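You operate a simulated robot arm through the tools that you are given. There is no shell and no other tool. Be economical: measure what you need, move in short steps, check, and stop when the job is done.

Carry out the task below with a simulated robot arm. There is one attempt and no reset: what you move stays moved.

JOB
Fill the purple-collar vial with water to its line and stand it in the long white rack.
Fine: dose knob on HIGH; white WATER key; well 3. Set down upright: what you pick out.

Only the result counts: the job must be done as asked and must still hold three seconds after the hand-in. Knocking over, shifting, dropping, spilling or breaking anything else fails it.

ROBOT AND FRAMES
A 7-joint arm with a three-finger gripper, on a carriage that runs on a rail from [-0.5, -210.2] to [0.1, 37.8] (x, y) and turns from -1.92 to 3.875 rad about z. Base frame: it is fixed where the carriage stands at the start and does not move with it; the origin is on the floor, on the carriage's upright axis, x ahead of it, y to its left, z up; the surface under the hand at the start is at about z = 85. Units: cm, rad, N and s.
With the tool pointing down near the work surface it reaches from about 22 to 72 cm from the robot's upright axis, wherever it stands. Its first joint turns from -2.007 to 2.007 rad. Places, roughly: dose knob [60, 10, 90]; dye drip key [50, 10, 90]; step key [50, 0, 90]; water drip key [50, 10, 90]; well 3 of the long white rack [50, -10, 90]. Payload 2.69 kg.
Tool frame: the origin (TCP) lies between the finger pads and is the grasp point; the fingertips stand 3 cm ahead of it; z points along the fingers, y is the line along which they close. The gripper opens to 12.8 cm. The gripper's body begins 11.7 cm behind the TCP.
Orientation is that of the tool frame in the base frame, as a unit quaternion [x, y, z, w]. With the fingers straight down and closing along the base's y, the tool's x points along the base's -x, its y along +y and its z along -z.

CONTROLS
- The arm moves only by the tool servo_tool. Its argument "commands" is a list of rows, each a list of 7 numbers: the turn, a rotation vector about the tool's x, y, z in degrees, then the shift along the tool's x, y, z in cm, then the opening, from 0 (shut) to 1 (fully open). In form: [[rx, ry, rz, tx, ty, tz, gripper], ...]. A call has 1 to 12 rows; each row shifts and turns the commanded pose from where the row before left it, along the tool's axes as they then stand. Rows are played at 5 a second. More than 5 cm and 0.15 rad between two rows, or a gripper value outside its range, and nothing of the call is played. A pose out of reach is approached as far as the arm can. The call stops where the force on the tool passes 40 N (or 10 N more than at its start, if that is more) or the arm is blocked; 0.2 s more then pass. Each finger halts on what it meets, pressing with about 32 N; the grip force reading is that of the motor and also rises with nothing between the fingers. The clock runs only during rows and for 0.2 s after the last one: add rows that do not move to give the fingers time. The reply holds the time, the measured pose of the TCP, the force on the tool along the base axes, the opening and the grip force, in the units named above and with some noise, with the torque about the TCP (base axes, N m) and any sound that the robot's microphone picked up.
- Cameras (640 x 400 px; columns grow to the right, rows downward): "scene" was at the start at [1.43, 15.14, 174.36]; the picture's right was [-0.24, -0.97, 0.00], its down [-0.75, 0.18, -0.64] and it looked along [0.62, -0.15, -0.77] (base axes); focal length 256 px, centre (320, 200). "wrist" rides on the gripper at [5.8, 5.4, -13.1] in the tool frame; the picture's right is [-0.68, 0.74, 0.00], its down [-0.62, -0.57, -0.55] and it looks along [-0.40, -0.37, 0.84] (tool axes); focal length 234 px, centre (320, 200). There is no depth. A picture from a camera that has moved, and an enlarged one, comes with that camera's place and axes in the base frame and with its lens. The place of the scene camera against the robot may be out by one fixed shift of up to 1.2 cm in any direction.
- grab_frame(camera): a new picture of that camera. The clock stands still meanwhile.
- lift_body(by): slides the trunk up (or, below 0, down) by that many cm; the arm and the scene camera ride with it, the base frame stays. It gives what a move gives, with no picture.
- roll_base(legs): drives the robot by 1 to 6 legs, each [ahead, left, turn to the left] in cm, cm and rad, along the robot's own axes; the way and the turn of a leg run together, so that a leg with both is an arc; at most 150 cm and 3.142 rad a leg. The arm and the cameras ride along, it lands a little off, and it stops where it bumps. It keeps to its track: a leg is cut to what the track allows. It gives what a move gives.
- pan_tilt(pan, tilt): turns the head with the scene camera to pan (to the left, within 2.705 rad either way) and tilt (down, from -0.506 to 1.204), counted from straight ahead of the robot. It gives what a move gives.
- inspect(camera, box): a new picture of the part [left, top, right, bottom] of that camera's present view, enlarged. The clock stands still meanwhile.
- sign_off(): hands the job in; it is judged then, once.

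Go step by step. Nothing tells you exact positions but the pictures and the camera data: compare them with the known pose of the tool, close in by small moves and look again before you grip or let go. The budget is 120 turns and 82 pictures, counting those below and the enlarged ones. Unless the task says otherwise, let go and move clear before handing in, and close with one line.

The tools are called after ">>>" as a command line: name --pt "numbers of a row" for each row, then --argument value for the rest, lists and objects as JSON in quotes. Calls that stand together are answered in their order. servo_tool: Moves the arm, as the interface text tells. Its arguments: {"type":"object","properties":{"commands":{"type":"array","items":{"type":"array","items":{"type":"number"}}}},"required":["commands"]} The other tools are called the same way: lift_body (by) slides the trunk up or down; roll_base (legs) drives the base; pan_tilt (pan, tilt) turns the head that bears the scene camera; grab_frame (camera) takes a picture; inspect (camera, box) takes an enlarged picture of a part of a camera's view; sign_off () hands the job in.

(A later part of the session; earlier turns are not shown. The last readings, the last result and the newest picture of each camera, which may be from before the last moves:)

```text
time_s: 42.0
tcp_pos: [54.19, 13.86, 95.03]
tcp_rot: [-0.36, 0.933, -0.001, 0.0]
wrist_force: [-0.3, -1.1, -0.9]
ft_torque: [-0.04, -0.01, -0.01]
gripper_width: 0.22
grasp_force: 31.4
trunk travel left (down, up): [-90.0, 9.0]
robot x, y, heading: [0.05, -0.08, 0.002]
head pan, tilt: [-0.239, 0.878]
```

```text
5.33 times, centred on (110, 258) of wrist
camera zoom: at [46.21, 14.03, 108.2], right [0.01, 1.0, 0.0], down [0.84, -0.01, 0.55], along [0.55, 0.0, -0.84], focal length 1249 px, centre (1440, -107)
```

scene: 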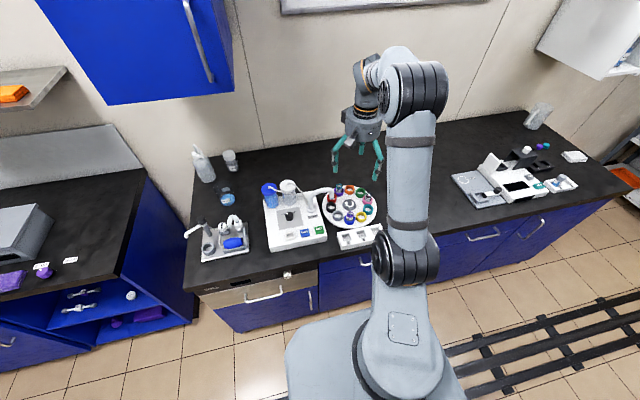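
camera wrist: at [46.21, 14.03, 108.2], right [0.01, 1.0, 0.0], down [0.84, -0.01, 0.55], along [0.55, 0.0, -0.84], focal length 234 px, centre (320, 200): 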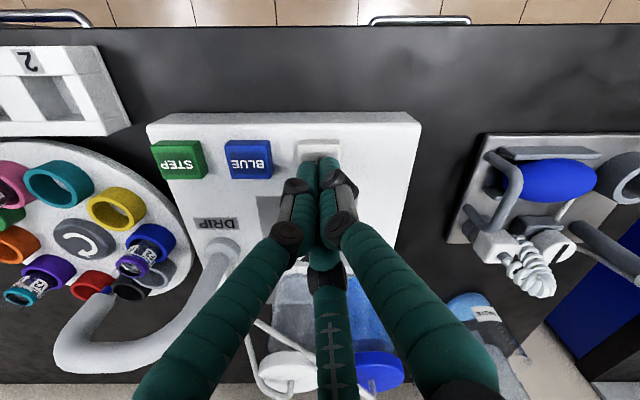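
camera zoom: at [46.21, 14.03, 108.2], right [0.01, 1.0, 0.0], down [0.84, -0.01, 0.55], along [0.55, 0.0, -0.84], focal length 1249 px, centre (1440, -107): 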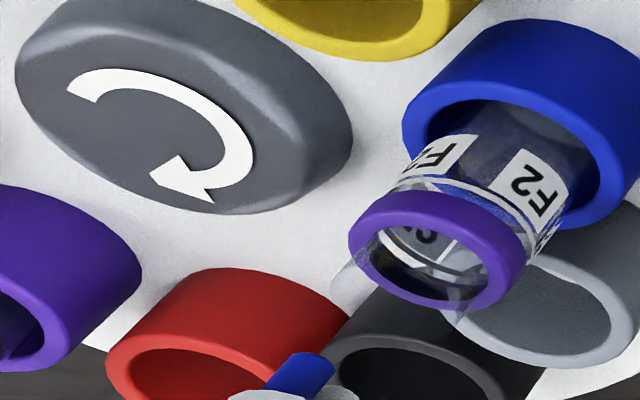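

Good view: the vial, with its white fill line just below the collar, and the nozzle above it. I'll get a tighter zoom, then give one more dose and compare.

>>> inspect --camera "wrist" --box '[110, 235, 174, 275]'

>>> servo_tool --pt "0 0 0 0 0 1.5 0" --pt "0 0 0 0 0 0.5 0" --pt "0 0 0 0 0 0 0" --pt "0 0 0 0 0 -2 0" --pt "0 0 0 0 0 0 0" --pt "0 0 0 0 0 0 0" --pt "0 0 0 0 0 0 0" --pt "0 0 0 0 0 0 0" --pt "0 0 0 0 0 0 0"

>>> inspect --camera "wrist" --box '[110, 235, 174, 275]'

```text
10.00 times, centred on (142, 255) of wrist
camera zoom: at [46.21, 14.03, 108.2], right [0.01, 1.0, 0.0], down [0.84, -0.01, 0.55], along [0.55, 0.0, -0.84], focal length 2342 px, centre (2100, -350)
```

zoom: 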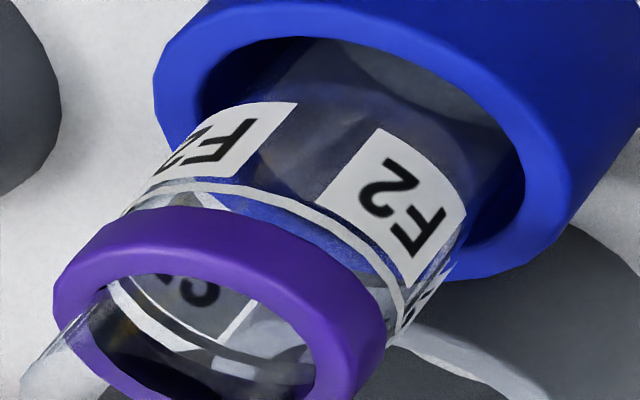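

```text
time_s: 44.0
tcp_pos: [54.09, 14.0, 95.1]
tcp_rot: [-0.358, 0.934, 0.0, 0.0]
wrist_force: [0.8, 0.2, -0.1]
ft_torque: [0.02, -0.03, 0.0]
gripper_width: 0.2
grasp_force: 31.0
trunk travel left (down, up): [-90.0, 9.0]
robot x, y, heading: [0.02, -0.28, -0.001]
head pan, tilt: [-0.239, 0.878]
heard: click
```

```text
10.00 times, centred on (142, 255) of wrist
camera zoom: at [46.24, 13.96, 108.27], right [0.01, 1.0, 0.0], down [0.84, -0.01, 0.55], along [0.55, -0.01, -0.84], focal length 2342 px, centre (2100, -350)
```

zoom: 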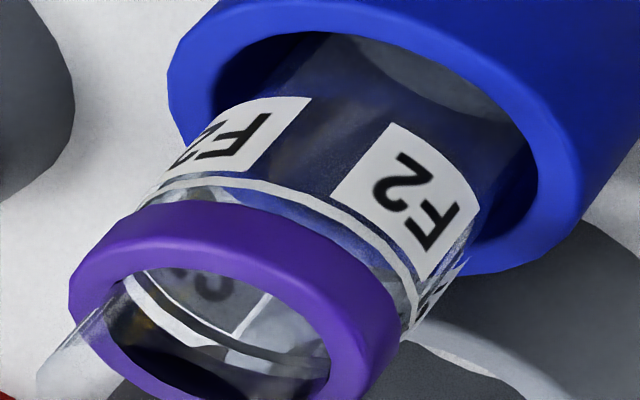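

>>> servo_tool --pt "0 0 0 0 0 0 0" --pt "0 0 0 0 0 0 0" --pt "0 0 0 0 0 0 0" --pt "0 0 0 0 0 0 0" --pt "0 0 0 0 0 0 0" --pt "0 0 0 0 0 0 0"

>>> inspect --camera "wrist" --box '[98, 248, 162, 298]'

>>> inspect --camera "scene" --box '[322, 190, 346, 215]'

```text
time_s: 45.4
tcp_pos: [54.18, 13.97, 95.07]
tcp_rot: [-0.358, 0.934, 0.0, 0.0]
wrist_force: [0.3, 0.8, 0.0]
ft_torque: [0.01, 0.04, 0.0]
gripper_width: 0.2
grasp_force: 31.4
trunk travel left (down, up): [-90.0, 9.0]
robot x, y, heading: [0.22, -0.29, -0.004]
head pan, tilt: [-0.239, 0.878]
```

```text
8.00 times, centred on (130, 273) of wrist
camera zoom: at [46.25, 13.96, 108.27], right [0.01, 1.0, 0.0], down [0.84, -0.01, 0.55], along [0.55, -0.01, -0.84], focal length 1873 px, centre (1840, -384)
```

zoom: 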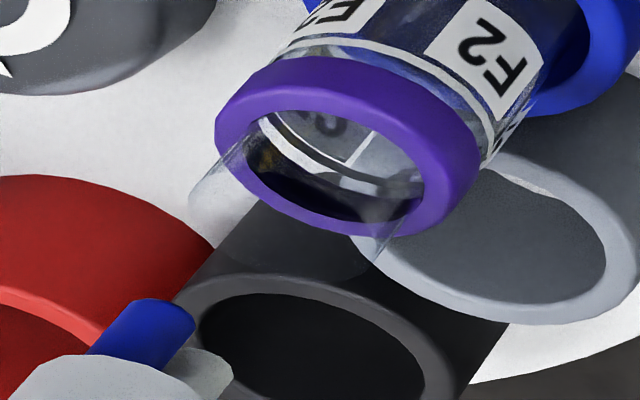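

```text
16.00 times, centred on (334, 202) of scene
camera zoom: at [1.43, 15.14, 174.36], right [-0.24, -0.97, 0.0], down [-0.75, 0.18, -0.64], along [0.62, -0.15, -0.77], focal length 4100 px, centre (96, 160)
```

zoom: 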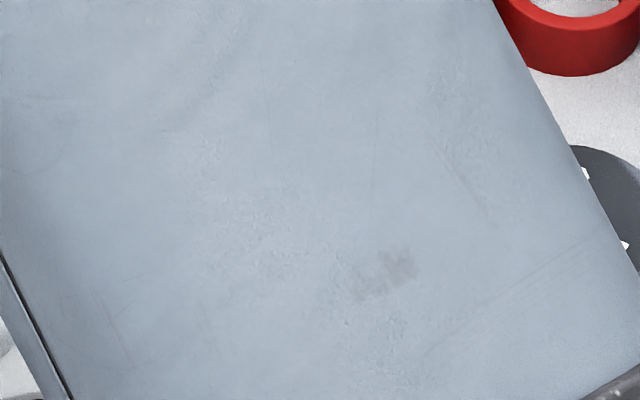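

>>> inspect --camera "wrist" --box '[125, 232, 165, 262]'

>>> inspect --camera "wrist" --box '[0, 250, 72, 310]'

```text
13.33 times, centred on (145, 247) of wrist
camera zoom: at [46.25, 13.96, 108.27], right [0.01, 1.0, 0.0], down [0.84, -0.01, 0.55], along [0.55, -0.01, -0.84], focal length 3122 px, centre (2653, -427)
```

zoom: 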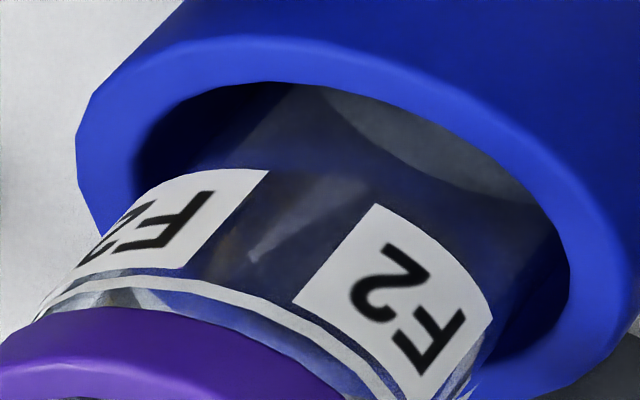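

```text
6.67 times, centred on (36, 280) of wrist
camera zoom: at [46.25, 13.96, 108.27], right [0.01, 1.0, 0.0], down [0.84, -0.01, 0.55], along [0.55, -0.01, -0.84], focal length 1561 px, centre (2213, -333)
```

zoom: 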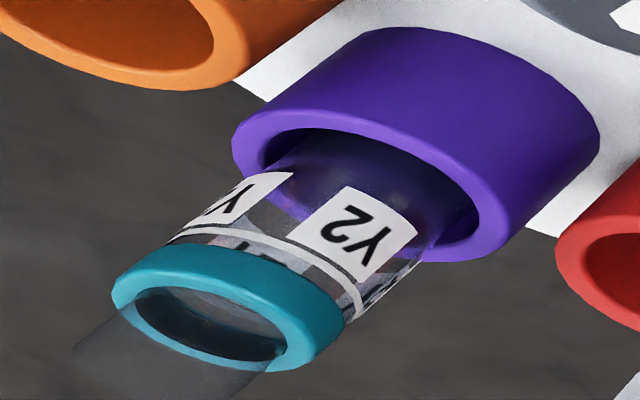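

The level isn't distinct at this steep angle. I'll swing the hand in front of the carousel and pitch it up for a near-horizontal view of the vial.

>>> servo_tool --pt "0 0 0 0 0 -3.5 0" --pt "0 0 0 0 0 -3.5 0" --pt "0 0 7.75 0 0 0 0" --pt "0 0 7.75 0 0 0 0" --pt "0 0 7.75 0 0 0 0" --pt "0 0 7.75 0 0 0 0" --pt "0 0 7.75 0 0 0 0" --pt "0 0 7.75 0 0 0 0" --pt "0 0 7.75 0 0 0 0" --pt "0 0 7.75 0 0 0 0"

>>> servo_tool --pt "0 0 0 -0.4 -4.1 0 0" --pt "0 0 0 -0.4 -4.1 0 0" --pt "0 0 0 -0.4 -4.1 0 0" --pt "0 0 0 -0.4 -4.1 0 0" --pt "0 0 0 -0.4 -4.1 0 0" --pt "0 0 0 -0.3 -4.1 0 0" --pt "5.42 -5.88 0 0 0 0 0" --pt "5.42 -5.88 0 0 0 0 0" --pt "5.42 -5.88 0 0 0 0 0" --pt "5.42 -5.88 0 0 0 0 0" --pt "5.42 -5.88 0 0 0 0 0" --pt "0 0 0 0 0 0 0"

>>> grab_frame --camera "wrist"

```text
time_s: 47.6
tcp_pos: [54.24, 13.95, 102.09]
tcp_rot: [0.175, 0.985, -0.001, 0.0]
wrist_force: [-0.7, -0.1, 0.3]
ft_torque: [0.01, -0.02, 0.02]
gripper_width: 0.2
grasp_force: 31.3
trunk travel left (down, up): [-90.0, 9.0]
robot x, y, heading: [0.22, 0.08, -0.001]
head pan, tilt: [-0.239, 0.878]
```

```text
time_s: 50.2
tcp_pos: [48.2, -9.81, 101.92]
tcp_rot: [0.165, 0.933, -0.255, 0.191]
wrist_force: [-0.3, -0.1, -0.1]
ft_torque: [0.0, -0.01, -0.01]
gripper_width: 0.2
grasp_force: 31.3
out of reach, approached as far as the arm can: row 9
trunk travel left (down, up): [-90.0, 9.0]
robot x, y, heading: [-0.02, 0.41, -0.003]
head pan, tilt: [-0.239, 0.878]
```

```text
38 pictures are left
camera wrist: at [41.74, 2.85, 107.74], right [0.89, 0.46, 0.0], down [0.16, -0.3, 0.94], along [0.43, -0.84, -0.33], focal length 234 px, centre (320, 200)
```

wrist: 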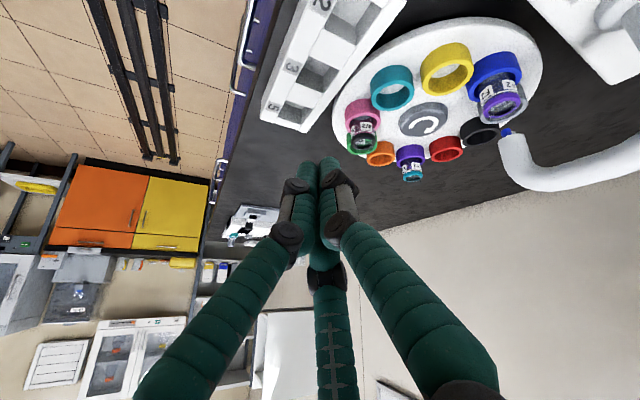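

>>> servo_tool --pt "0 0 0 1.1 1.02 1.8 0" --pt "0 0 0 1.1 1.02 1.8 0" --pt "0 0 0 1.1 1.02 1.8 0" --pt "0 0 0 0 0 0 0"

>>> inspect --camera "wrist" --box '[460, 70, 556, 130]'

```text
time_s: 51.2
tcp_pos: [47.85, -9.61, 94.75]
tcp_rot: [0.164, 0.934, -0.254, 0.192]
wrist_force: [0.2, 0.4, -0.3]
ft_torque: [0.03, 0.02, 0.0]
gripper_width: 0.2
grasp_force: 31.1
trunk travel left (down, up): [-90.0, 9.0]
robot x, y, heading: [0.23, -0.0, -0.001]
head pan, tilt: [-0.239, 0.878]
```

```text
6.67 times, centred on (508, 100) of wrist
camera zoom: at [41.33, 3.07, 100.61], right [0.89, 0.46, 0.0], down [0.16, -0.3, 0.94], along [0.43, -0.84, -0.34], focal length 1561 px, centre (-933, 867)
```

zoom: 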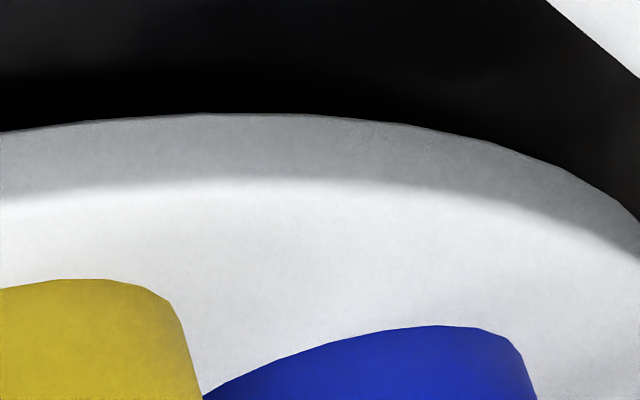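

>>> inspect --camera "wrist" --box '[490, 120, 586, 190]'

```text
5.71 times, centred on (538, 155) of wrist
camera zoom: at [41.33, 3.07, 100.61], right [0.89, 0.46, 0.0], down [0.16, -0.3, 0.94], along [0.43, -0.84, -0.34], focal length 1338 px, centre (-926, 457)
```

zoom: 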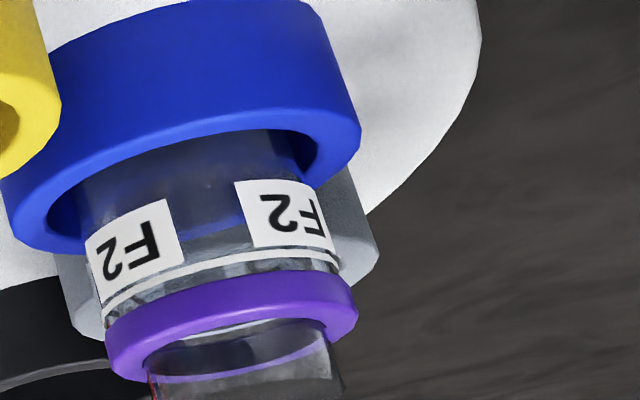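

>>> inspect --camera "wrist" --box '[500, 138, 550, 173]'

```text
11.43 times, centred on (525, 156) of wrist
camera zoom: at [41.33, 3.07, 100.61], right [0.89, 0.46, 0.0], down [0.16, -0.3, 0.94], along [0.43, -0.84, -0.34], focal length 2676 px, centre (-2023, 709)
```

zoom: 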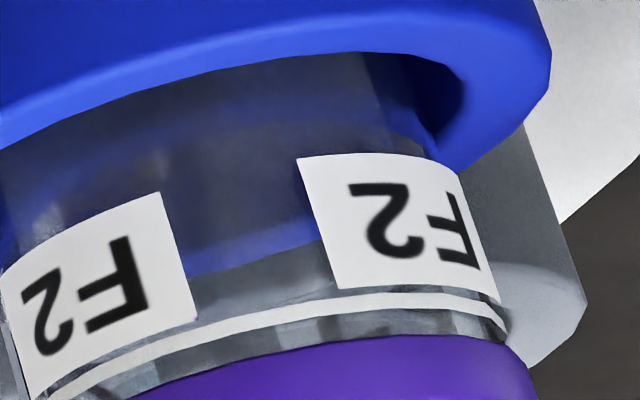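

Still ambiguous. I'll return to the WATER key in the earlier orientation, where the scene camera looks straight into the vial, so doses can be compared.

>>> servo_tool --pt "0 0 0 -1.1 -1.02 -1.8 0" --pt "0 0 0 -1.1 -1.02 -1.8 0" --pt "0 0 0 -1.1 -1.02 -1.8 0" --pt "-5.42 5.88 0 0 0 0 0" --pt "-5.42 5.88 0 0 0 0 0" --pt "-5.42 5.88 0 0 0 0 0" --pt "-5.42 5.88 0 0 0 0 0" --pt "-5.42 5.88 0 0 0 0 0" --pt "0 0 7.8 0 0 0 0" --pt "0 0 7.8 0 0 0 0" --pt "0 0 7.8 0 0 0 0" --pt "0 0 7.8 0 0 0 0"

>>> servo_tool --pt "0 0 7.8 0 0 0 0" --pt "0 0 7.8 0 0 0 0" --pt "0 0 7.8 0 0 0 0" --pt "0 0 7.8 0 0 0 0" --pt "0 0 7.8 4 1 0 0" --pt "0 0 0 4 1 0 0" --pt "0 0 0 4 1 0 0" --pt "0 0 0 4 1 0 0" --pt "0 0 0 4 1 0 0" --pt "0 0 0 3.5 1 0 0" --pt "0 0 0 0 0 0 0"

```text
time_s: 53.8
tcp_pos: [48.17, -9.68, 101.78]
tcp_rot: [0.433, 0.901, 0.014, -0.021]
wrist_force: [0.0, 0.1, 0.1]
ft_torque: [0.04, -0.01, -0.01]
gripper_width: 0.24
grasp_force: 31.8
trunk travel left (down, up): [-90.0, 9.0]
robot x, y, heading: [0.46, -0.15, 0.003]
head pan, tilt: [-0.239, 0.878]
```

```text
time_s: 56.2
tcp_pos: [53.46, 14.04, 102.71]
tcp_rot: [0.709, 0.705, 0.005, -0.025]
wrist_force: [-0.4, 0.3, 0.5]
ft_torque: [0.03, -0.03, -0.02]
gripper_width: 0.22
grasp_force: 31.7
trunk travel left (down, up): [-90.0, 9.0]
robot x, y, heading: [-0.13, 0.05, -0.001]
head pan, tilt: [-0.239, 0.878]
```

>>> servo_tool --pt "-1.6 -2.4 -0.3 0 0.9 0 0" --pt "0 0 0 0.1 0 3 0" --pt "0 0 0 0 0 3 0" --pt "0 0 0 0 0 1.5 0" --pt "0 0 0 0 0 0 0"

>>> inspect --camera "scene" --box '[324, 196, 348, 211]'

```text
time_s: 57.4
tcp_pos: [54.55, 14.18, 95.37]
tcp_rot: [0.707, 0.707, 0.001, 0.0]
wrist_force: [0.7, 0.6, -0.9]
ft_torque: [0.0, -0.02, -0.02]
gripper_width: 0.23
grasp_force: 31.3
trunk travel left (down, up): [-90.0, 9.0]
robot x, y, heading: [0.05, 0.01, 0.0]
head pan, tilt: [-0.239, 0.878]
```

```text
16.00 times, centred on (336, 204) of scene
camera zoom: at [1.43, 15.13, 174.36], right [-0.24, -0.97, 0.0], down [-0.75, 0.18, -0.64], along [0.62, -0.15, -0.77], focal length 4100 px, centre (64, 144)
```

zoom: 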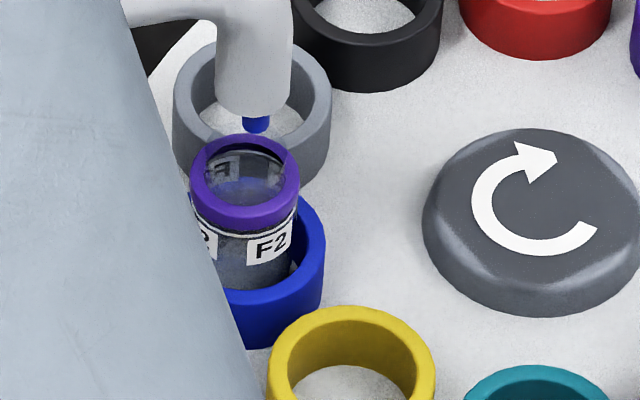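

>>> inspect --camera "scene" --box '[330, 202, 340, 209]'

```text
16.00 times, centred on (335, 206) of scene
camera zoom: at [1.43, 15.13, 174.36], right [-0.24, -0.97, 0.0], down [-0.75, 0.18, -0.64], along [0.62, -0.15, -0.77], focal length 4100 px, centre (80, 112)
```

zoom: 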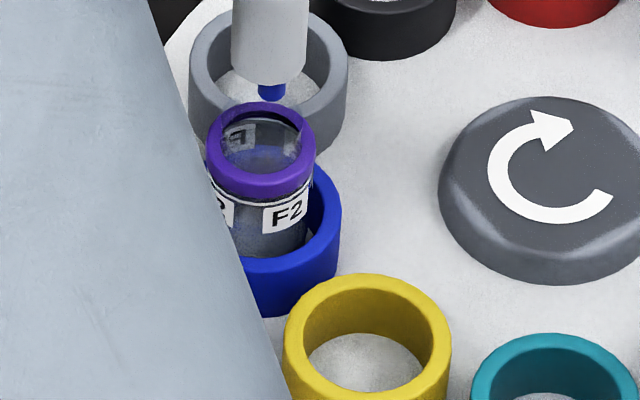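

The inside looks hazier after dose 2, as if the surface is now above the label, so it may be near the line. I'll take a steep view into the vial with the wrist camera to compare the water surface with the line ring.

>>> servo_tool --pt "0 0 0 0 0 -3.5 0" --pt "0 0 0 0 0 -3.5 0" --pt "0 0 -8.3 0 0 0 0" --pt "0 0 -8.3 0 0 0 0" --pt "0 0 -8.3 0 0 0 0" --pt "0 0 -8.3 0 0 0 0" --pt "0 0 -8.3 0 0 0 0" --pt "0 0 -8.3 0 0 0 0" --pt "0 0 -8.3 0 0 0 0" --pt "0 0 -8.3 0 0 0 0" --pt "0 0 -8.3 0 0 0 0"

>>> servo_tool --pt "0 0 -8.3 0 0 0 0" --pt "0 0 -8.3 0 0 0 0" --pt "0 0 -8.3 0 0 0 0" --pt "0 0 -8.3 0 0 0 0" --pt "0 0 0 0.4 -3.93 0 0" --pt "0 0 0 0.4 -3.93 0 0" --pt "0 0 0 0.4 -3.93 0 0" --pt "0 0 0 0.4 -3.93 0 0" --pt "0 0 0 0.4 -3.93 0 0" --pt "0 0 0 0.4 -3.93 0 0" --pt "0 0 0 0.4 -3.93 0 0" --pt "0 0 0 0 0 0 0"

>>> grab_frame --camera "wrist"

```text
time_s: 59.8
tcp_pos: [54.43, 13.91, 102.42]
tcp_rot: [0.131, 0.991, 0.001, 0.001]
wrist_force: [0.3, 0.1, 0.5]
ft_torque: [0.0, 0.01, 0.03]
gripper_width: 0.22
grasp_force: 31.3
trunk travel left (down, up): [-90.0, 9.0]
robot x, y, heading: [-0.14, -0.02, 0.001]
head pan, tilt: [-0.239, 0.878]
```

```text
time_s: 62.4
tcp_pos: [60.4, -12.96, 102.28]
tcp_rot: [-0.157, 0.988, 0.0, 0.0]
wrist_force: [0.2, 0.8, 0.7]
ft_torque: [-0.03, -0.02, -0.02]
gripper_width: 0.21
grasp_force: 31.7
trunk travel left (down, up): [-90.0, 9.0]
robot x, y, heading: [-0.12, -0.16, 0.002]
head pan, tilt: [-0.239, 0.878]
```

```text
32 pictures are left
camera wrist: at [53.19, -9.64, 115.47], right [0.42, 0.91, 0.0], down [0.76, -0.35, 0.55], along [0.5, -0.23, -0.84], focal length 234 px, centre (320, 200)
```

wrist: 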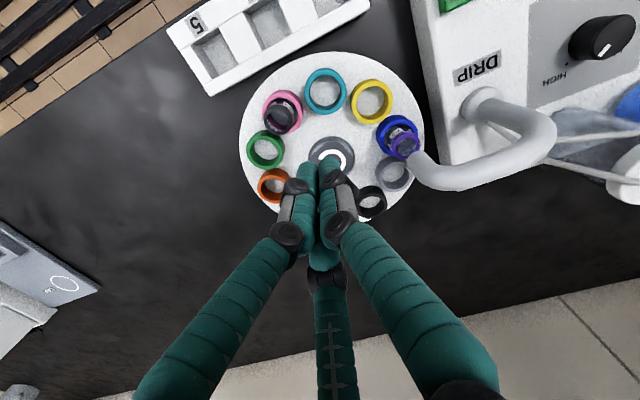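

>>> inspect --camera "wrist" --box '[381, 123, 421, 163]'

>>> inspect --camera "wrist" --box '[264, 90, 304, 130]'

```text
10.00 times, centred on (401, 143) of wrist
camera zoom: at [53.19, -9.64, 115.47], right [0.42, 0.91, 0.0], down [0.76, -0.35, 0.55], along [0.5, -0.23, -0.84], focal length 2342 px, centre (-490, 770)
```

zoom: 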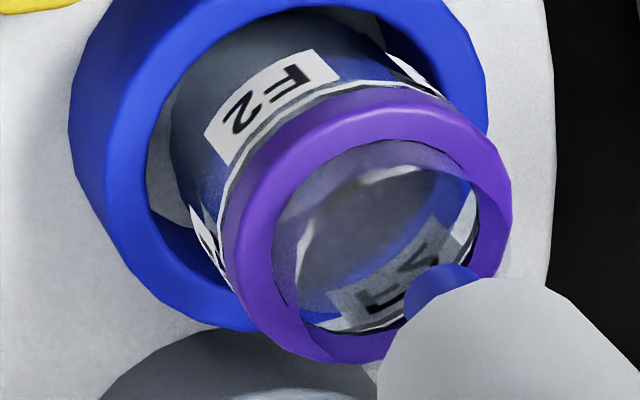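

```text
10.00 times, centred on (284, 110) of wrist
camera zoom: at [53.19, -9.64, 115.47], right [0.42, 0.91, 0.0], down [0.76, -0.35, 0.55], along [0.5, -0.23, -0.84], focal length 2342 px, centre (680, 1100)
```

zoom: 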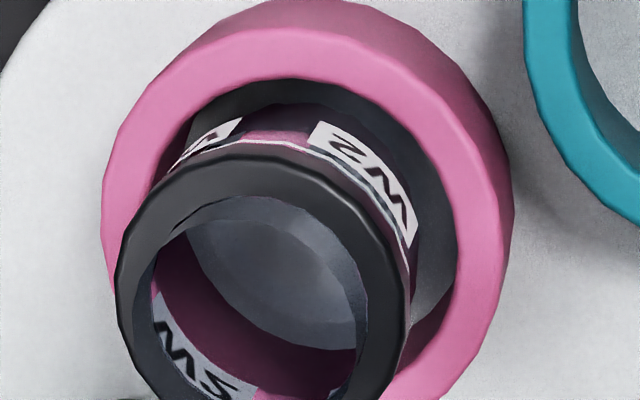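

Now the water surface is visible: the submerged part of the back label is grey and its top strip is still white, so the level sits a little under the line. I'll zoom in to measure.

>>> inspect --camera "wrist" --box '[402, 139, 434, 159]'

>>> inspect --camera "wrist" --box '[390, 140, 414, 158]'

```text
16.00 times, centred on (418, 149) of wrist
camera zoom: at [53.19, -9.64, 115.47], right [0.42, 0.91, 0.0], down [0.76, -0.35, 0.55], along [0.5, -0.23, -0.84], focal length 3747 px, centre (-1248, 1016)
```

zoom: 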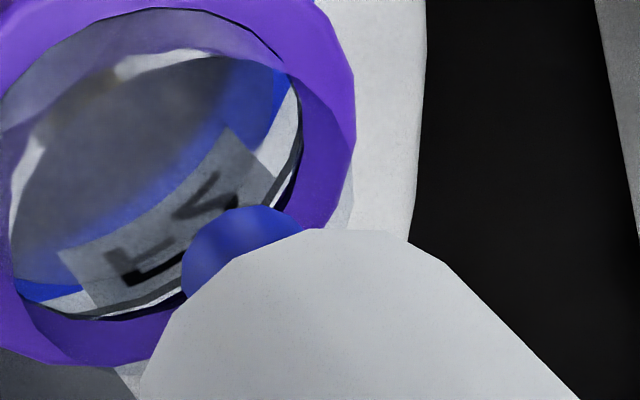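

```text
16.00 times, centred on (402, 149) of wrist
camera zoom: at [53.19, -9.64, 115.47], right [0.42, 0.91, 0.0], down [0.76, -0.35, 0.55], along [0.5, -0.23, -0.84], focal length 3747 px, centre (-992, 1016)
```

zoom: 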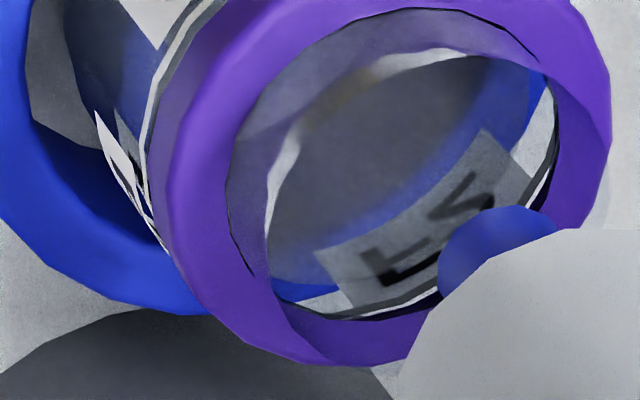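

The level sits about 0.35 cm under the ring after two doses. The label was fully clear of water after dose 1, so each dose is about 2 cm and a third would overflow. I'll stop at two and step the carousel on to bring the vial to an open spot; first I move to STEP.

>>> servo_tool --pt "0 0 0 0.26 4.28 0 0" --pt "0 0 0 0.26 4.28 0 0" --pt "0 0 0 0.26 4.28 0 0" --pt "0 0 0 0.26 4.28 0 0" --pt "0 0 0 0 0 3.5 0" --pt "0 0 0 0 0 3.5 0" --pt "0 0 0 0 0 0 0"

>>> grab_frame --camera "wrist"

```text
time_s: 64.0
tcp_pos: [53.92, 2.74, 95.23]
tcp_rot: [-0.155, 0.988, 0.001, 0.001]
wrist_force: [-0.2, 0.1, -0.7]
ft_torque: [0.03, -0.01, 0.0]
gripper_width: 0.24
grasp_force: 31.2
trunk travel left (down, up): [-90.0, 9.0]
robot x, y, heading: [0.0, -0.23, -0.001]
head pan, tilt: [-0.239, 0.878]
```

```text
27 pictures are left
camera wrist: at [46.64, 6.02, 108.45], right [0.42, 0.91, 0.0], down [0.76, -0.35, 0.55], along [0.5, -0.23, -0.84], focal length 234 px, centre (320, 200)
```

wrist: 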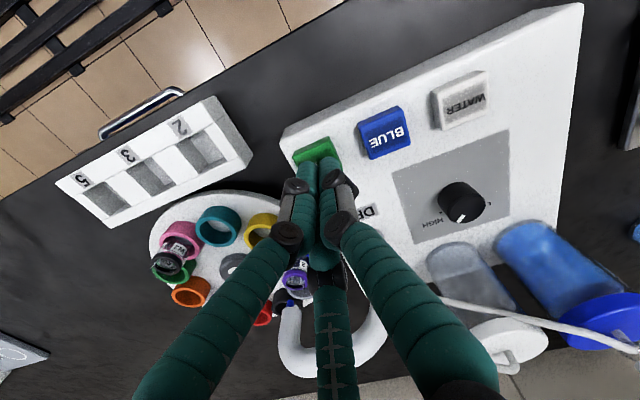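

>>> servo_tool --pt "0 0 0 0 0 1.8 0" --pt "0 0 0 0 0 0.5 0" --pt "0 0 0 0 0 0 0" --pt "0 0 0 0 0 -2 0" --pt "0 0 0 0 0 0 0" --pt "0 0 0 0 0 0 0" --pt "0 0 0 0 0 1.5 0" --pt "0 0 0 0 0 0.5 0" --pt "0 0 0 0 0 0 0" --pt "0 0 0 0 0 -2 0" --pt "0 0 0 0 0 0 0" --pt "0 0 0 0 0 0 0"

>>> servo_tool --pt "0 0 0 0 0 1.5 0" --pt "0 0 0 0 0 0.5 0" --pt "0 0 0 0 0 0 0" --pt "0 0 0 0 0 -2 0" --pt "0 0 0 0 0 0 0" --pt "0 0 0 0 0 0 0" --pt "0 0 0 0 0 1.5 0" --pt "0 0 0 0 0 0.5 0" --pt "0 0 0 0 0 0 0" --pt "0 0 0 0 0 -2 0" --pt "0 0 0 0 0 0 0" --pt "0 0 0 0 0 0 0"

>>> servo_tool --pt "0 0 0 0 0 1.5 0" --pt "0 0 0 0 0 0.5 0" --pt "0 0 0 0 0 0 0" --pt "0 0 0 0 0 -2 0" --pt "0 0 0 0 0 0 0" --pt "0 0 0 0 0 0 0" --pt "0 0 0 0 0 1.5 0" --pt "0 0 0 0 0 0.5 0" --pt "0 0 0 0 0 0 0" --pt "0 0 0 0 0 -4 0" --pt "0 0 0 0 0 -4 0" --pt "0 0 0 0 0 0 0"

>>> grab_frame --camera "wrist"

```text
time_s: 66.6
tcp_pos: [53.9, 2.91, 95.11]
tcp_rot: [-0.156, 0.988, 0.0, 0.001]
wrist_force: [0.8, 0.3, 0.2]
ft_torque: [-0.01, 0.01, -0.05]
gripper_width: 0.18
grasp_force: 31.4
trunk travel left (down, up): [-90.0, 9.0]
robot x, y, heading: [0.05, 0.2, -0.001]
head pan, tilt: [-0.239, 0.878]
heard: click, click
```

```text
time_s: 69.2
tcp_pos: [54.19, 3.11, 95.05]
tcp_rot: [-0.155, 0.988, 0.0, 0.0]
wrist_force: [0.1, -1.2, 0.0]
ft_torque: [0.01, 0.02, 0.0]
gripper_width: 0.23
grasp_force: 31.7
trunk travel left (down, up): [-90.0, 9.0]
robot x, y, heading: [0.0, -0.09, -0.001]
head pan, tilt: [-0.239, 0.878]
heard: click, click
```

```text
time_s: 71.8
tcp_pos: [54.06, 3.08, 101.08]
tcp_rot: [-0.157, 0.988, 0.0, -0.001]
wrist_force: [-0.4, 0.8, -1.1]
ft_torque: [0.02, 0.0, 0.0]
gripper_width: 0.24
grasp_force: 31.2
trunk travel left (down, up): [-90.0, 9.0]
robot x, y, heading: [0.13, 0.15, 0.001]
head pan, tilt: [-0.239, 0.878]
heard: click, click
```

```text
26 pictures are left
camera wrist: at [46.89, 6.35, 114.25], right [0.42, 0.91, 0.0], down [0.76, -0.35, 0.55], along [0.5, -0.23, -0.84], focal length 234 px, centre (320, 200)
```

wrist: 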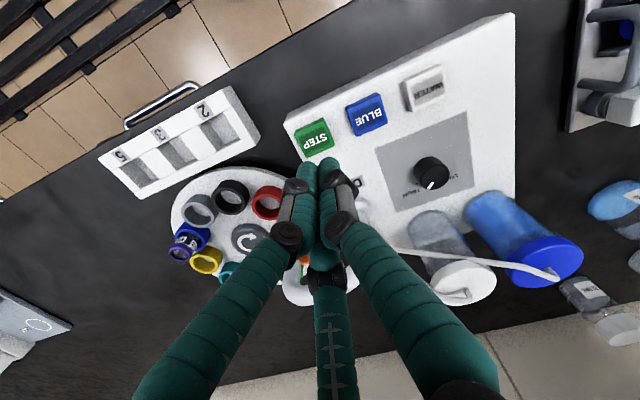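

The vial has moved to the open front-right side of the carousel. I'll hover above it with fingers half open to pinpoint it.

>>> servo_tool --pt "0 0 0 0.2 -3.8 -2 0" --pt "0 0 0 0.2 -3.8 -2 0.1" --pt "0 0 0 0.3 -3.8 0 0.3" --pt "0 0 0 0.3 -3.8 0 0.45" --pt "0 0 0 0.3 -3.8 0 0.45" --pt "0 0 0 0.25 -3.6 0 0.45" --pt "0 0 0 0 0 0 0.45"

>>> inspect --camera "wrist" --box '[220, 60, 420, 200]'

```text
time_s: 73.4
tcp_pos: [59.53, -18.9, 104.81]
tcp_rot: [-0.156, 0.988, 0.0, 0.0]
wrist_force: [-0.7, -0.6, -0.3]
ft_torque: [-0.04, 0.03, -0.05]
gripper_width: 5.75
grasp_force: 0.0
trunk travel left (down, up): [-90.0, 9.0]
robot x, y, heading: [-0.13, -0.09, -0.001]
head pan, tilt: [-0.239, 0.878]
```

```text
2.86 times, centred on (320, 130) of wrist
camera zoom: at [52.22, -15.63, 118.1], right [0.42, 0.91, 0.0], down [0.76, -0.35, 0.55], along [0.5, -0.23, -0.84], focal length 669 px, centre (320, 400)
```

zoom: 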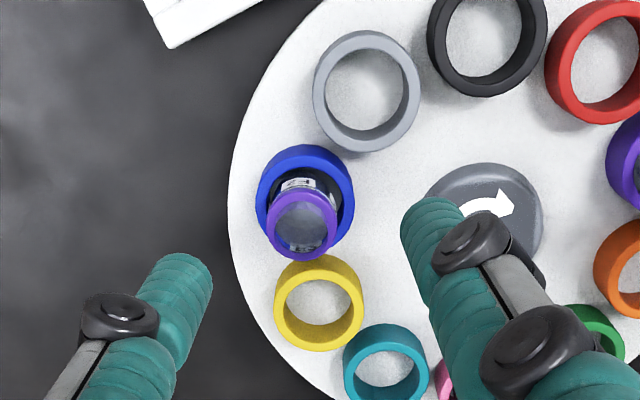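

>>> servo_tool --pt "0 0 0 0.22 -0.93 2 0.45" --pt "0 0 0 0 0 3 0.45" --pt "0 0 0 0 0 2 0.45" --pt "0 0 0 0 0 0 0.45"

>>> inspect --camera "wrist" --box '[220, 80, 420, 220]'

```text
time_s: 74.4
tcp_pos: [59.64, -20.02, 97.88]
tcp_rot: [-0.156, 0.988, 0.0, 0.001]
wrist_force: [0.5, -0.5, 0.0]
ft_torque: [-0.02, -0.01, -0.01]
gripper_width: 5.76
grasp_force: 0.0
trunk travel left (down, up): [-90.0, 9.0]
robot x, y, heading: [0.1, -0.14, 0.002]
head pan, tilt: [-0.239, 0.878]
```

```text
2.86 times, centred on (320, 150) of wrist
camera zoom: at [52.31, -16.79, 111.14], right [0.42, 0.91, 0.0], down [0.76, -0.35, 0.55], along [0.5, -0.23, -0.84], focal length 669 px, centre (320, 343)
```

zoom: 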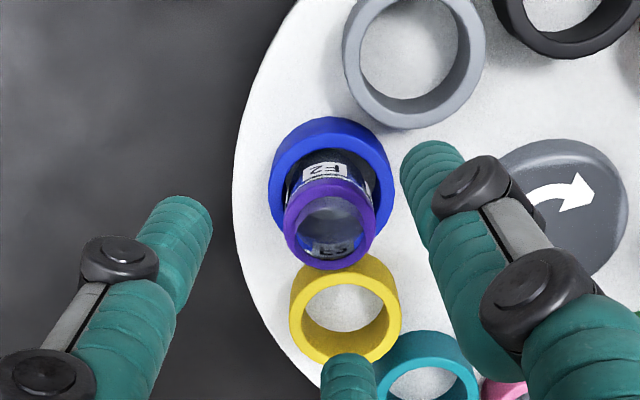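

Centred within 0.2 cm. I'll descend so the tips stay just above the cup rim, then close on the collar.

>>> servo_tool --pt "0 0 0 0 0.15 2 0.42" --pt "0 0 0 0 0 1.5 0.42" --pt "0 0 0 0 0 0.7 0.4" --pt "0 0 0 0 0 0 0.35" --pt "0 0 0 0 0 0 0.3" --pt "0 0 0 0 0 0 0.2" --pt "0 0 0 0 0 0 0.2" --pt "0 0 0 0 0 0 0.2"

>>> inspect --camera "wrist" --box '[220, 80, 420, 220]'

```text
time_s: 76.2
tcp_pos: [59.63, -19.96, 93.88]
tcp_rot: [-0.156, 0.988, 0.0, 0.001]
wrist_force: [-0.1, 0.0, 0.2]
ft_torque: [0.02, -0.05, -0.02]
gripper_width: 2.61
grasp_force: 0.8
trunk travel left (down, up): [-90.0, 9.0]
robot x, y, heading: [0.16, -0.26, -0.001]
head pan, tilt: [-0.239, 0.878]
```

```text
2.86 times, centred on (320, 150) of wrist
camera zoom: at [52.36, -16.69, 107.01], right [0.42, 0.91, 0.0], down [0.76, -0.35, 0.55], along [0.5, -0.23, -0.84], focal length 669 px, centre (320, 343)
```

zoom: 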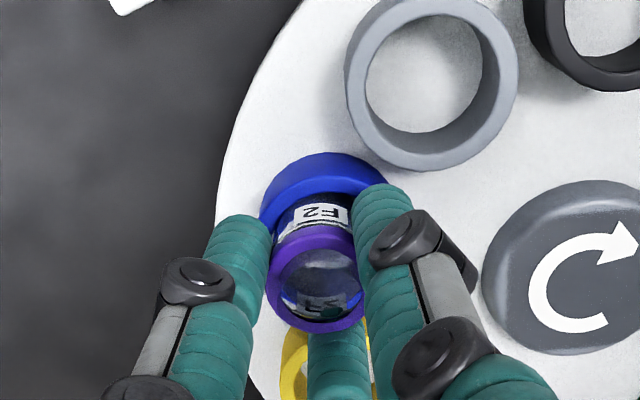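

>>> servo_tool --pt "0 0 0 0 0 0 0.17" --pt "0 0 0 0 0 0 0.14" --pt "0 0 0 0 0 0 0.14" --pt "0 0 0 0 0 0 0.14"

```text
time_s: 77.2
tcp_pos: [59.64, -19.92, 93.72]
tcp_rot: [-0.156, 0.988, 0.0, 0.0]
wrist_force: [1.6, -0.2, 1.0]
ft_torque: [0.05, -0.06, 0.0]
gripper_width: 2.42
grasp_force: 32.0
trunk travel left (down, up): [-90.0, 9.0]
robot x, y, heading: [0.48, 0.14, -0.0]
head pan, tilt: [-0.239, 0.878]
```

Gripped at 2.4 cm with 32 N. I'll lift gently and check.

>>> servo_tool --pt "0 0 0 0 0 -0.7 0.14" --pt "0 0 0 0 0 -1 0.14" --pt "0 0 0 0 0 -1.5 0.14" --pt "0 0 0 0 0 -1.5 0.14" --pt "0 0 0 0 0 -1.5 0.14" --pt "0 0 0 0 0 -1.5 0.14" --pt "0 0 0 0 0 -1.3 0.14" --pt "0 0 0 0 0 0 0.14"

>>> grab_frame --camera "wrist"

>>> inspect --camera "scene" --box '[290, 130, 450, 250]'

```text
time_s: 79.0
tcp_pos: [59.41, -19.91, 102.79]
tcp_rot: [-0.156, 0.988, 0.0, 0.0]
wrist_force: [-0.9, 1.0, -1.2]
ft_torque: [-0.01, 0.01, 0.0]
gripper_width: 2.43
grasp_force: 31.8
trunk travel left (down, up): [-90.0, 9.0]
robot x, y, heading: [0.1, 0.42, -0.001]
head pan, tilt: [-0.239, 0.878]
```

```text
22 pictures are left
camera wrist: at [52.22, -16.62, 115.9], right [0.42, 0.91, 0.0], down [0.76, -0.35, 0.55], along [0.5, -0.23, -0.84], focal length 234 px, centre (320, 200)
```

wrist: 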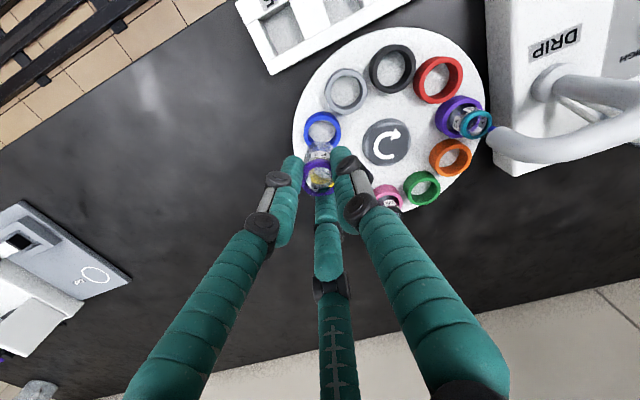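

```text
3.33 times, centred on (370, 190) of scene
camera zoom: at [1.47, 15.12, 174.36], right [-0.24, -0.97, 0.0], down [-0.75, 0.18, -0.64], along [0.62, -0.15, -0.77], focal length 854 px, centre (153, 233)
```

zoom: 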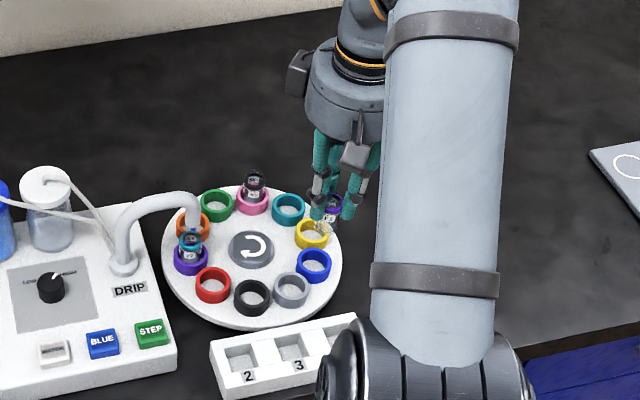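

The vial is held. Before placing it I'll check the level against the bright background.

>>> inspect --camera "wrist" --box '[296, 138, 346, 200]'

>>> inspect --camera "scene" --box '[360, 170, 384, 195]'

```text
6.45 times, centred on (321, 169) of wrist
camera zoom: at [52.22, -16.62, 115.9], right [0.42, 0.91, 0.0], down [0.76, -0.35, 0.55], along [0.5, -0.23, -0.84], focal length 1511 px, centre (314, 400)
```

zoom: 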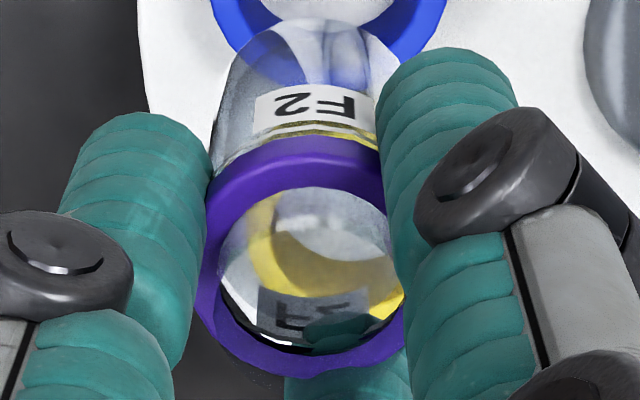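

```text
16.00 times, centred on (372, 182) of scene
camera zoom: at [1.47, 15.12, 174.36], right [-0.24, -0.97, 0.0], down [-0.75, 0.18, -0.64], along [0.62, -0.15, -0.77], focal length 4100 px, centre (-512, 480)
```

zoom: 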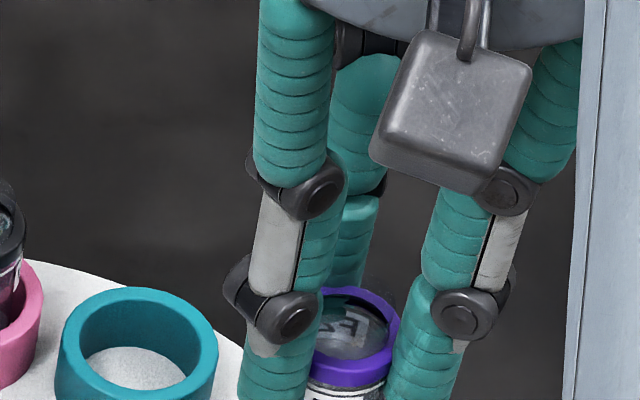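

>>> inspect --camera "wrist" --box '[308, 148, 332, 166]'

```text
16.00 times, centred on (320, 157) of wrist
camera zoom: at [52.22, -16.62, 115.9], right [0.42, 0.91, 0.0], down [0.76, -0.35, 0.55], along [0.5, -0.23, -0.84], focal length 3747 px, centre (320, 888)
```

zoom: 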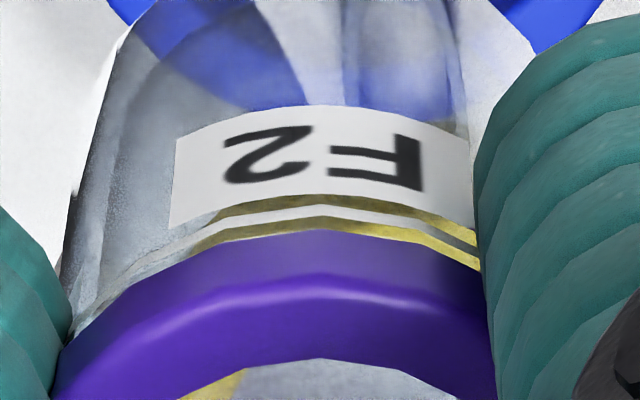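

The level is right by the line ring and nothing has spilled. I'll carry the vial over to rack well 3, around [49.3, -12.7].

>>> servo_tool --pt "0 0 0 1.24 1.65 0 0.14" --pt "0 0 0 1.24 1.65 0 0.14" --pt "0 0 0 1.24 1.65 0 0.14" --pt "0 0 0 1.24 1.65 0 0.14" --pt "0 0 0 1.24 1.65 0 0.14" --pt "0 0 0 1.24 1.68 0 0.14" --pt "0 0 0 0 0 0 0.14"

>>> inspect --camera "wrist" --box '[220, 60, 420, 200]'

>>> inspect --camera "scene" --box '[310, 150, 430, 270]'

```text
time_s: 80.6
tcp_pos: [49.48, -12.71, 102.59]
tcp_rot: [-0.155, 0.988, 0.0, 0.0]
wrist_force: [-0.4, 0.2, -1.0]
ft_torque: [-0.02, 0.02, 0.0]
gripper_width: 2.41
grasp_force: 31.7
trunk travel left (down, up): [-90.0, 9.0]
robot x, y, heading: [0.14, -0.03, -0.003]
head pan, tilt: [-0.239, 0.878]
```

```text
2.86 times, centred on (320, 130) of wrist
camera zoom: at [42.31, -9.36, 115.82], right [0.42, 0.91, 0.0], down [0.76, -0.35, 0.55], along [0.5, -0.23, -0.84], focal length 669 px, centre (320, 400)
```

zoom: 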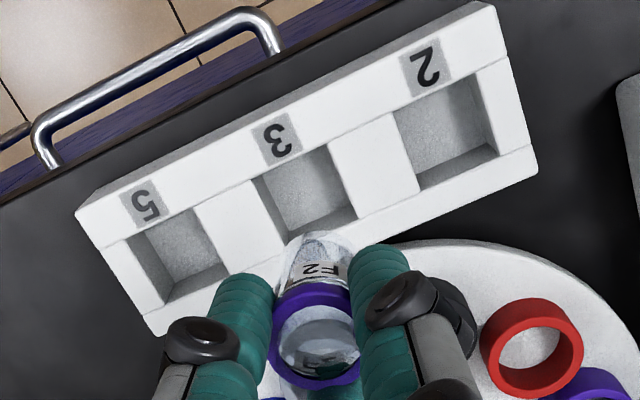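

```text
3.33 times, centred on (370, 210) of scene
camera zoom: at [1.49, 15.08, 174.37], right [-0.24, -0.97, 0.0], down [-0.75, 0.18, -0.64], along [0.62, -0.15, -0.77], focal length 854 px, centre (153, 167)
```

zoom: 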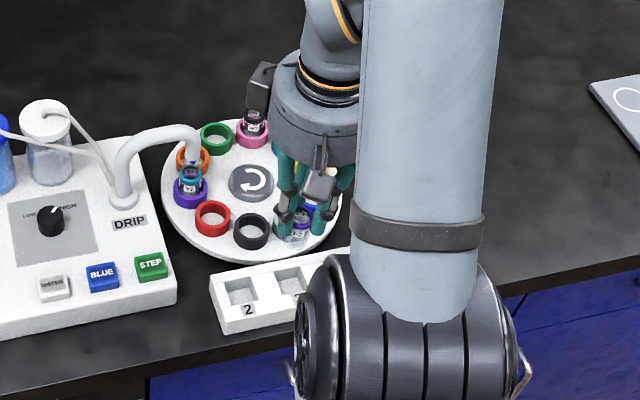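

Well 3's opening is near [49.1, -13.2]. I'll shift slightly, descend to just above the rack and look again.

>>> servo_tool --pt "0 0 0 0.42 -0.34 1 0.14" --pt "0 0 0 0 0 2 0.14" --pt "0 0 0 0 0 1.5 0.14" --pt "0 0 0 0 0 0 0.14"

>>> inspect --camera "wrist" --box '[250, 80, 400, 180]'

```text
time_s: 81.6
tcp_pos: [49.23, -13.08, 98.24]
tcp_rot: [-0.156, 0.988, 0.0, 0.001]
wrist_force: [0.0, -1.4, -0.7]
ft_torque: [0.0, -0.03, -0.02]
gripper_width: 2.42
grasp_force: 32.1
trunk travel left (down, up): [-90.0, 9.0]
robot x, y, heading: [0.07, -0.08, -0.001]
head pan, tilt: [-0.239, 0.878]
```

```text
4.00 times, centred on (325, 130) of wrist
camera zoom: at [41.98, -9.79, 111.38], right [0.42, 0.91, 0.0], down [0.76, -0.35, 0.55], along [0.5, -0.23, -0.84], focal length 937 px, centre (300, 480)
```

zoom: 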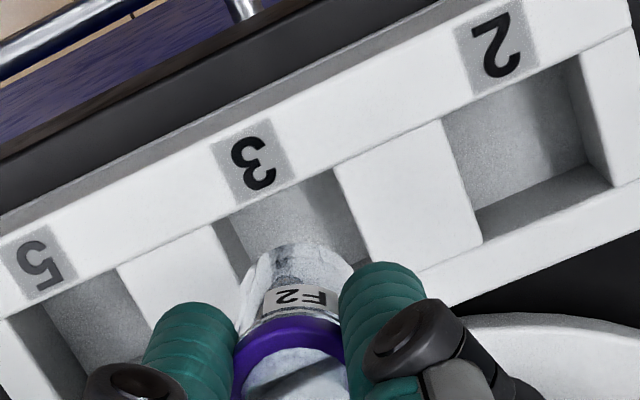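

>>> inspect --camera "wrist" --box '[285, 130, 355, 200]'

```text
5.71 times, centred on (320, 165) of wrist
camera zoom: at [41.98, -9.79, 111.38], right [0.42, 0.91, 0.0], down [0.76, -0.35, 0.55], along [0.5, -0.23, -0.84], focal length 1338 px, centre (320, 400)
```

zoom: 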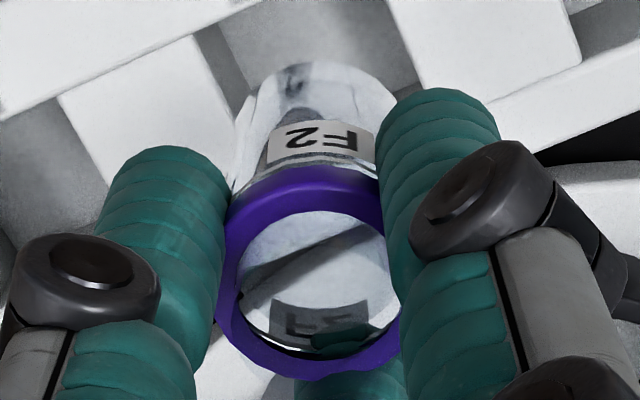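

>>> servo_tool --pt "0 0 0 -0.18 -0.42 0.5 0.14" --pt "0 0 0 0 0 1.2 0.14" --pt "0 0 0 0 0 0 0.14"

>>> inspect --camera "wrist" --box '[250, 80, 400, 180]'

```text
time_s: 82.4
tcp_pos: [49.56, -13.54, 96.49]
tcp_rot: [-0.155, 0.988, 0.0, 0.0]
wrist_force: [0.1, -0.1, 0.4]
ft_torque: [-0.01, 0.01, -0.03]
gripper_width: 2.42
grasp_force: 31.9
trunk travel left (down, up): [-90.0, 9.0]
robot x, y, heading: [-0.04, -0.22, 0.001]
head pan, tilt: [-0.239, 0.878]
```

```text
4.00 times, centred on (325, 130) of wrist
camera zoom: at [42.22, -10.24, 109.81], right [0.42, 0.91, 0.0], down [0.76, -0.35, 0.55], along [0.5, -0.23, -0.84], focal length 937 px, centre (300, 480)
```

zoom: 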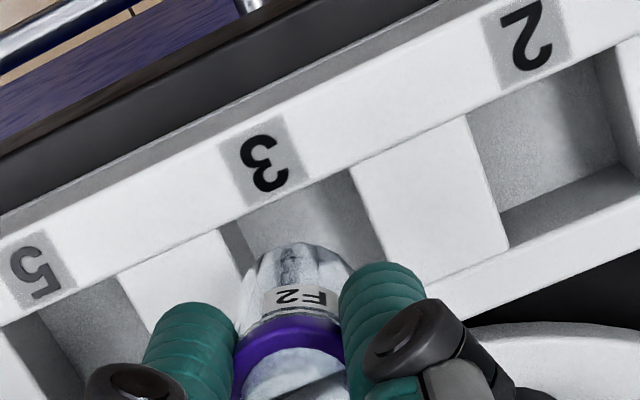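

The vial bottom and well centre agree within 0.1 cm, so I'll lower it in.

>>> servo_tool --pt "0 0 0 0 0.08 0.8 0.14" --pt "0 0 0 0 0 0.8 0.14" --pt "0 0 0 0 0 0.7 0.14" --pt "0 0 0 0 0 0 0.14"

>>> inspect --camera "wrist" --box '[250, 90, 400, 200]'

```text
time_s: 83.4
tcp_pos: [49.56, -13.51, 94.23]
tcp_rot: [-0.155, 0.988, 0.001, 0.001]
wrist_force: [0.3, 0.1, -0.9]
ft_torque: [0.0, -0.02, -0.01]
gripper_width: 2.42
grasp_force: 32.0
trunk travel left (down, up): [-90.0, 9.0]
robot x, y, heading: [0.24, 0.31, 0.0]
head pan, tilt: [-0.239, 0.878]
```

```text
3.64 times, centred on (325, 145) of wrist
camera zoom: at [42.22, -10.1, 107.41], right [0.42, 0.91, 0.0], down [0.76, -0.35, 0.55], along [0.5, -0.23, -0.84], focal length 852 px, centre (302, 400)
```

zoom: 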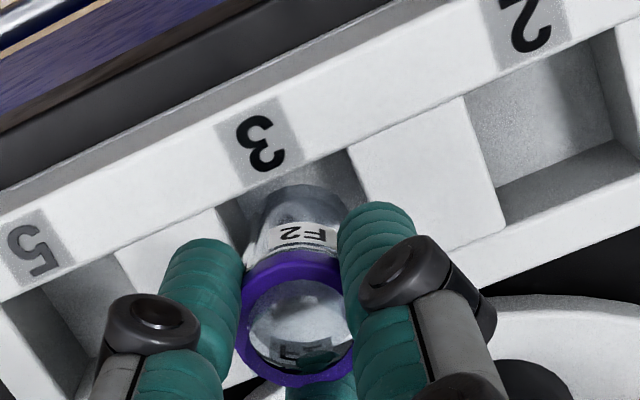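

>>> servo_tool --pt "0 0 0 0 0 0.3 0.14" --pt "0 0 0 0 0 0.3 0.14" --pt "0 0 0 0 0 0.3 0.14" --pt "0 0 0 0 0 0 0.14"

```text
time_s: 84.4
tcp_pos: [49.58, -13.43, 93.32]
tcp_rot: [-0.157, 0.988, 0.001, 0.001]
wrist_force: [-0.3, 0.0, -0.8]
ft_torque: [0.02, -0.04, -0.03]
gripper_width: 2.41
grasp_force: 32.0
trunk travel left (down, up): [-90.0, 9.0]
robot x, y, heading: [-0.02, 0.15, 0.003]
head pan, tilt: [-0.239, 0.878]
```

>>> servo_tool --pt "0 0 0 0 0 0.2 0.14" --pt "0 0 0 0 0 0.2 0.14" --pt "0 0 0 0 0 0 0.14"

```text
time_s: 85.2
tcp_pos: [49.59, -13.49, 92.99]
tcp_rot: [-0.156, 0.988, 0.0, 0.001]
wrist_force: [-0.3, -0.3, 0.4]
ft_torque: [0.02, -0.02, -0.01]
gripper_width: 2.42
grasp_force: 31.9
trunk travel left (down, up): [-90.0, 9.0]
robot x, y, heading: [0.18, 0.03, -0.0]
head pan, tilt: [-0.239, 0.878]
```

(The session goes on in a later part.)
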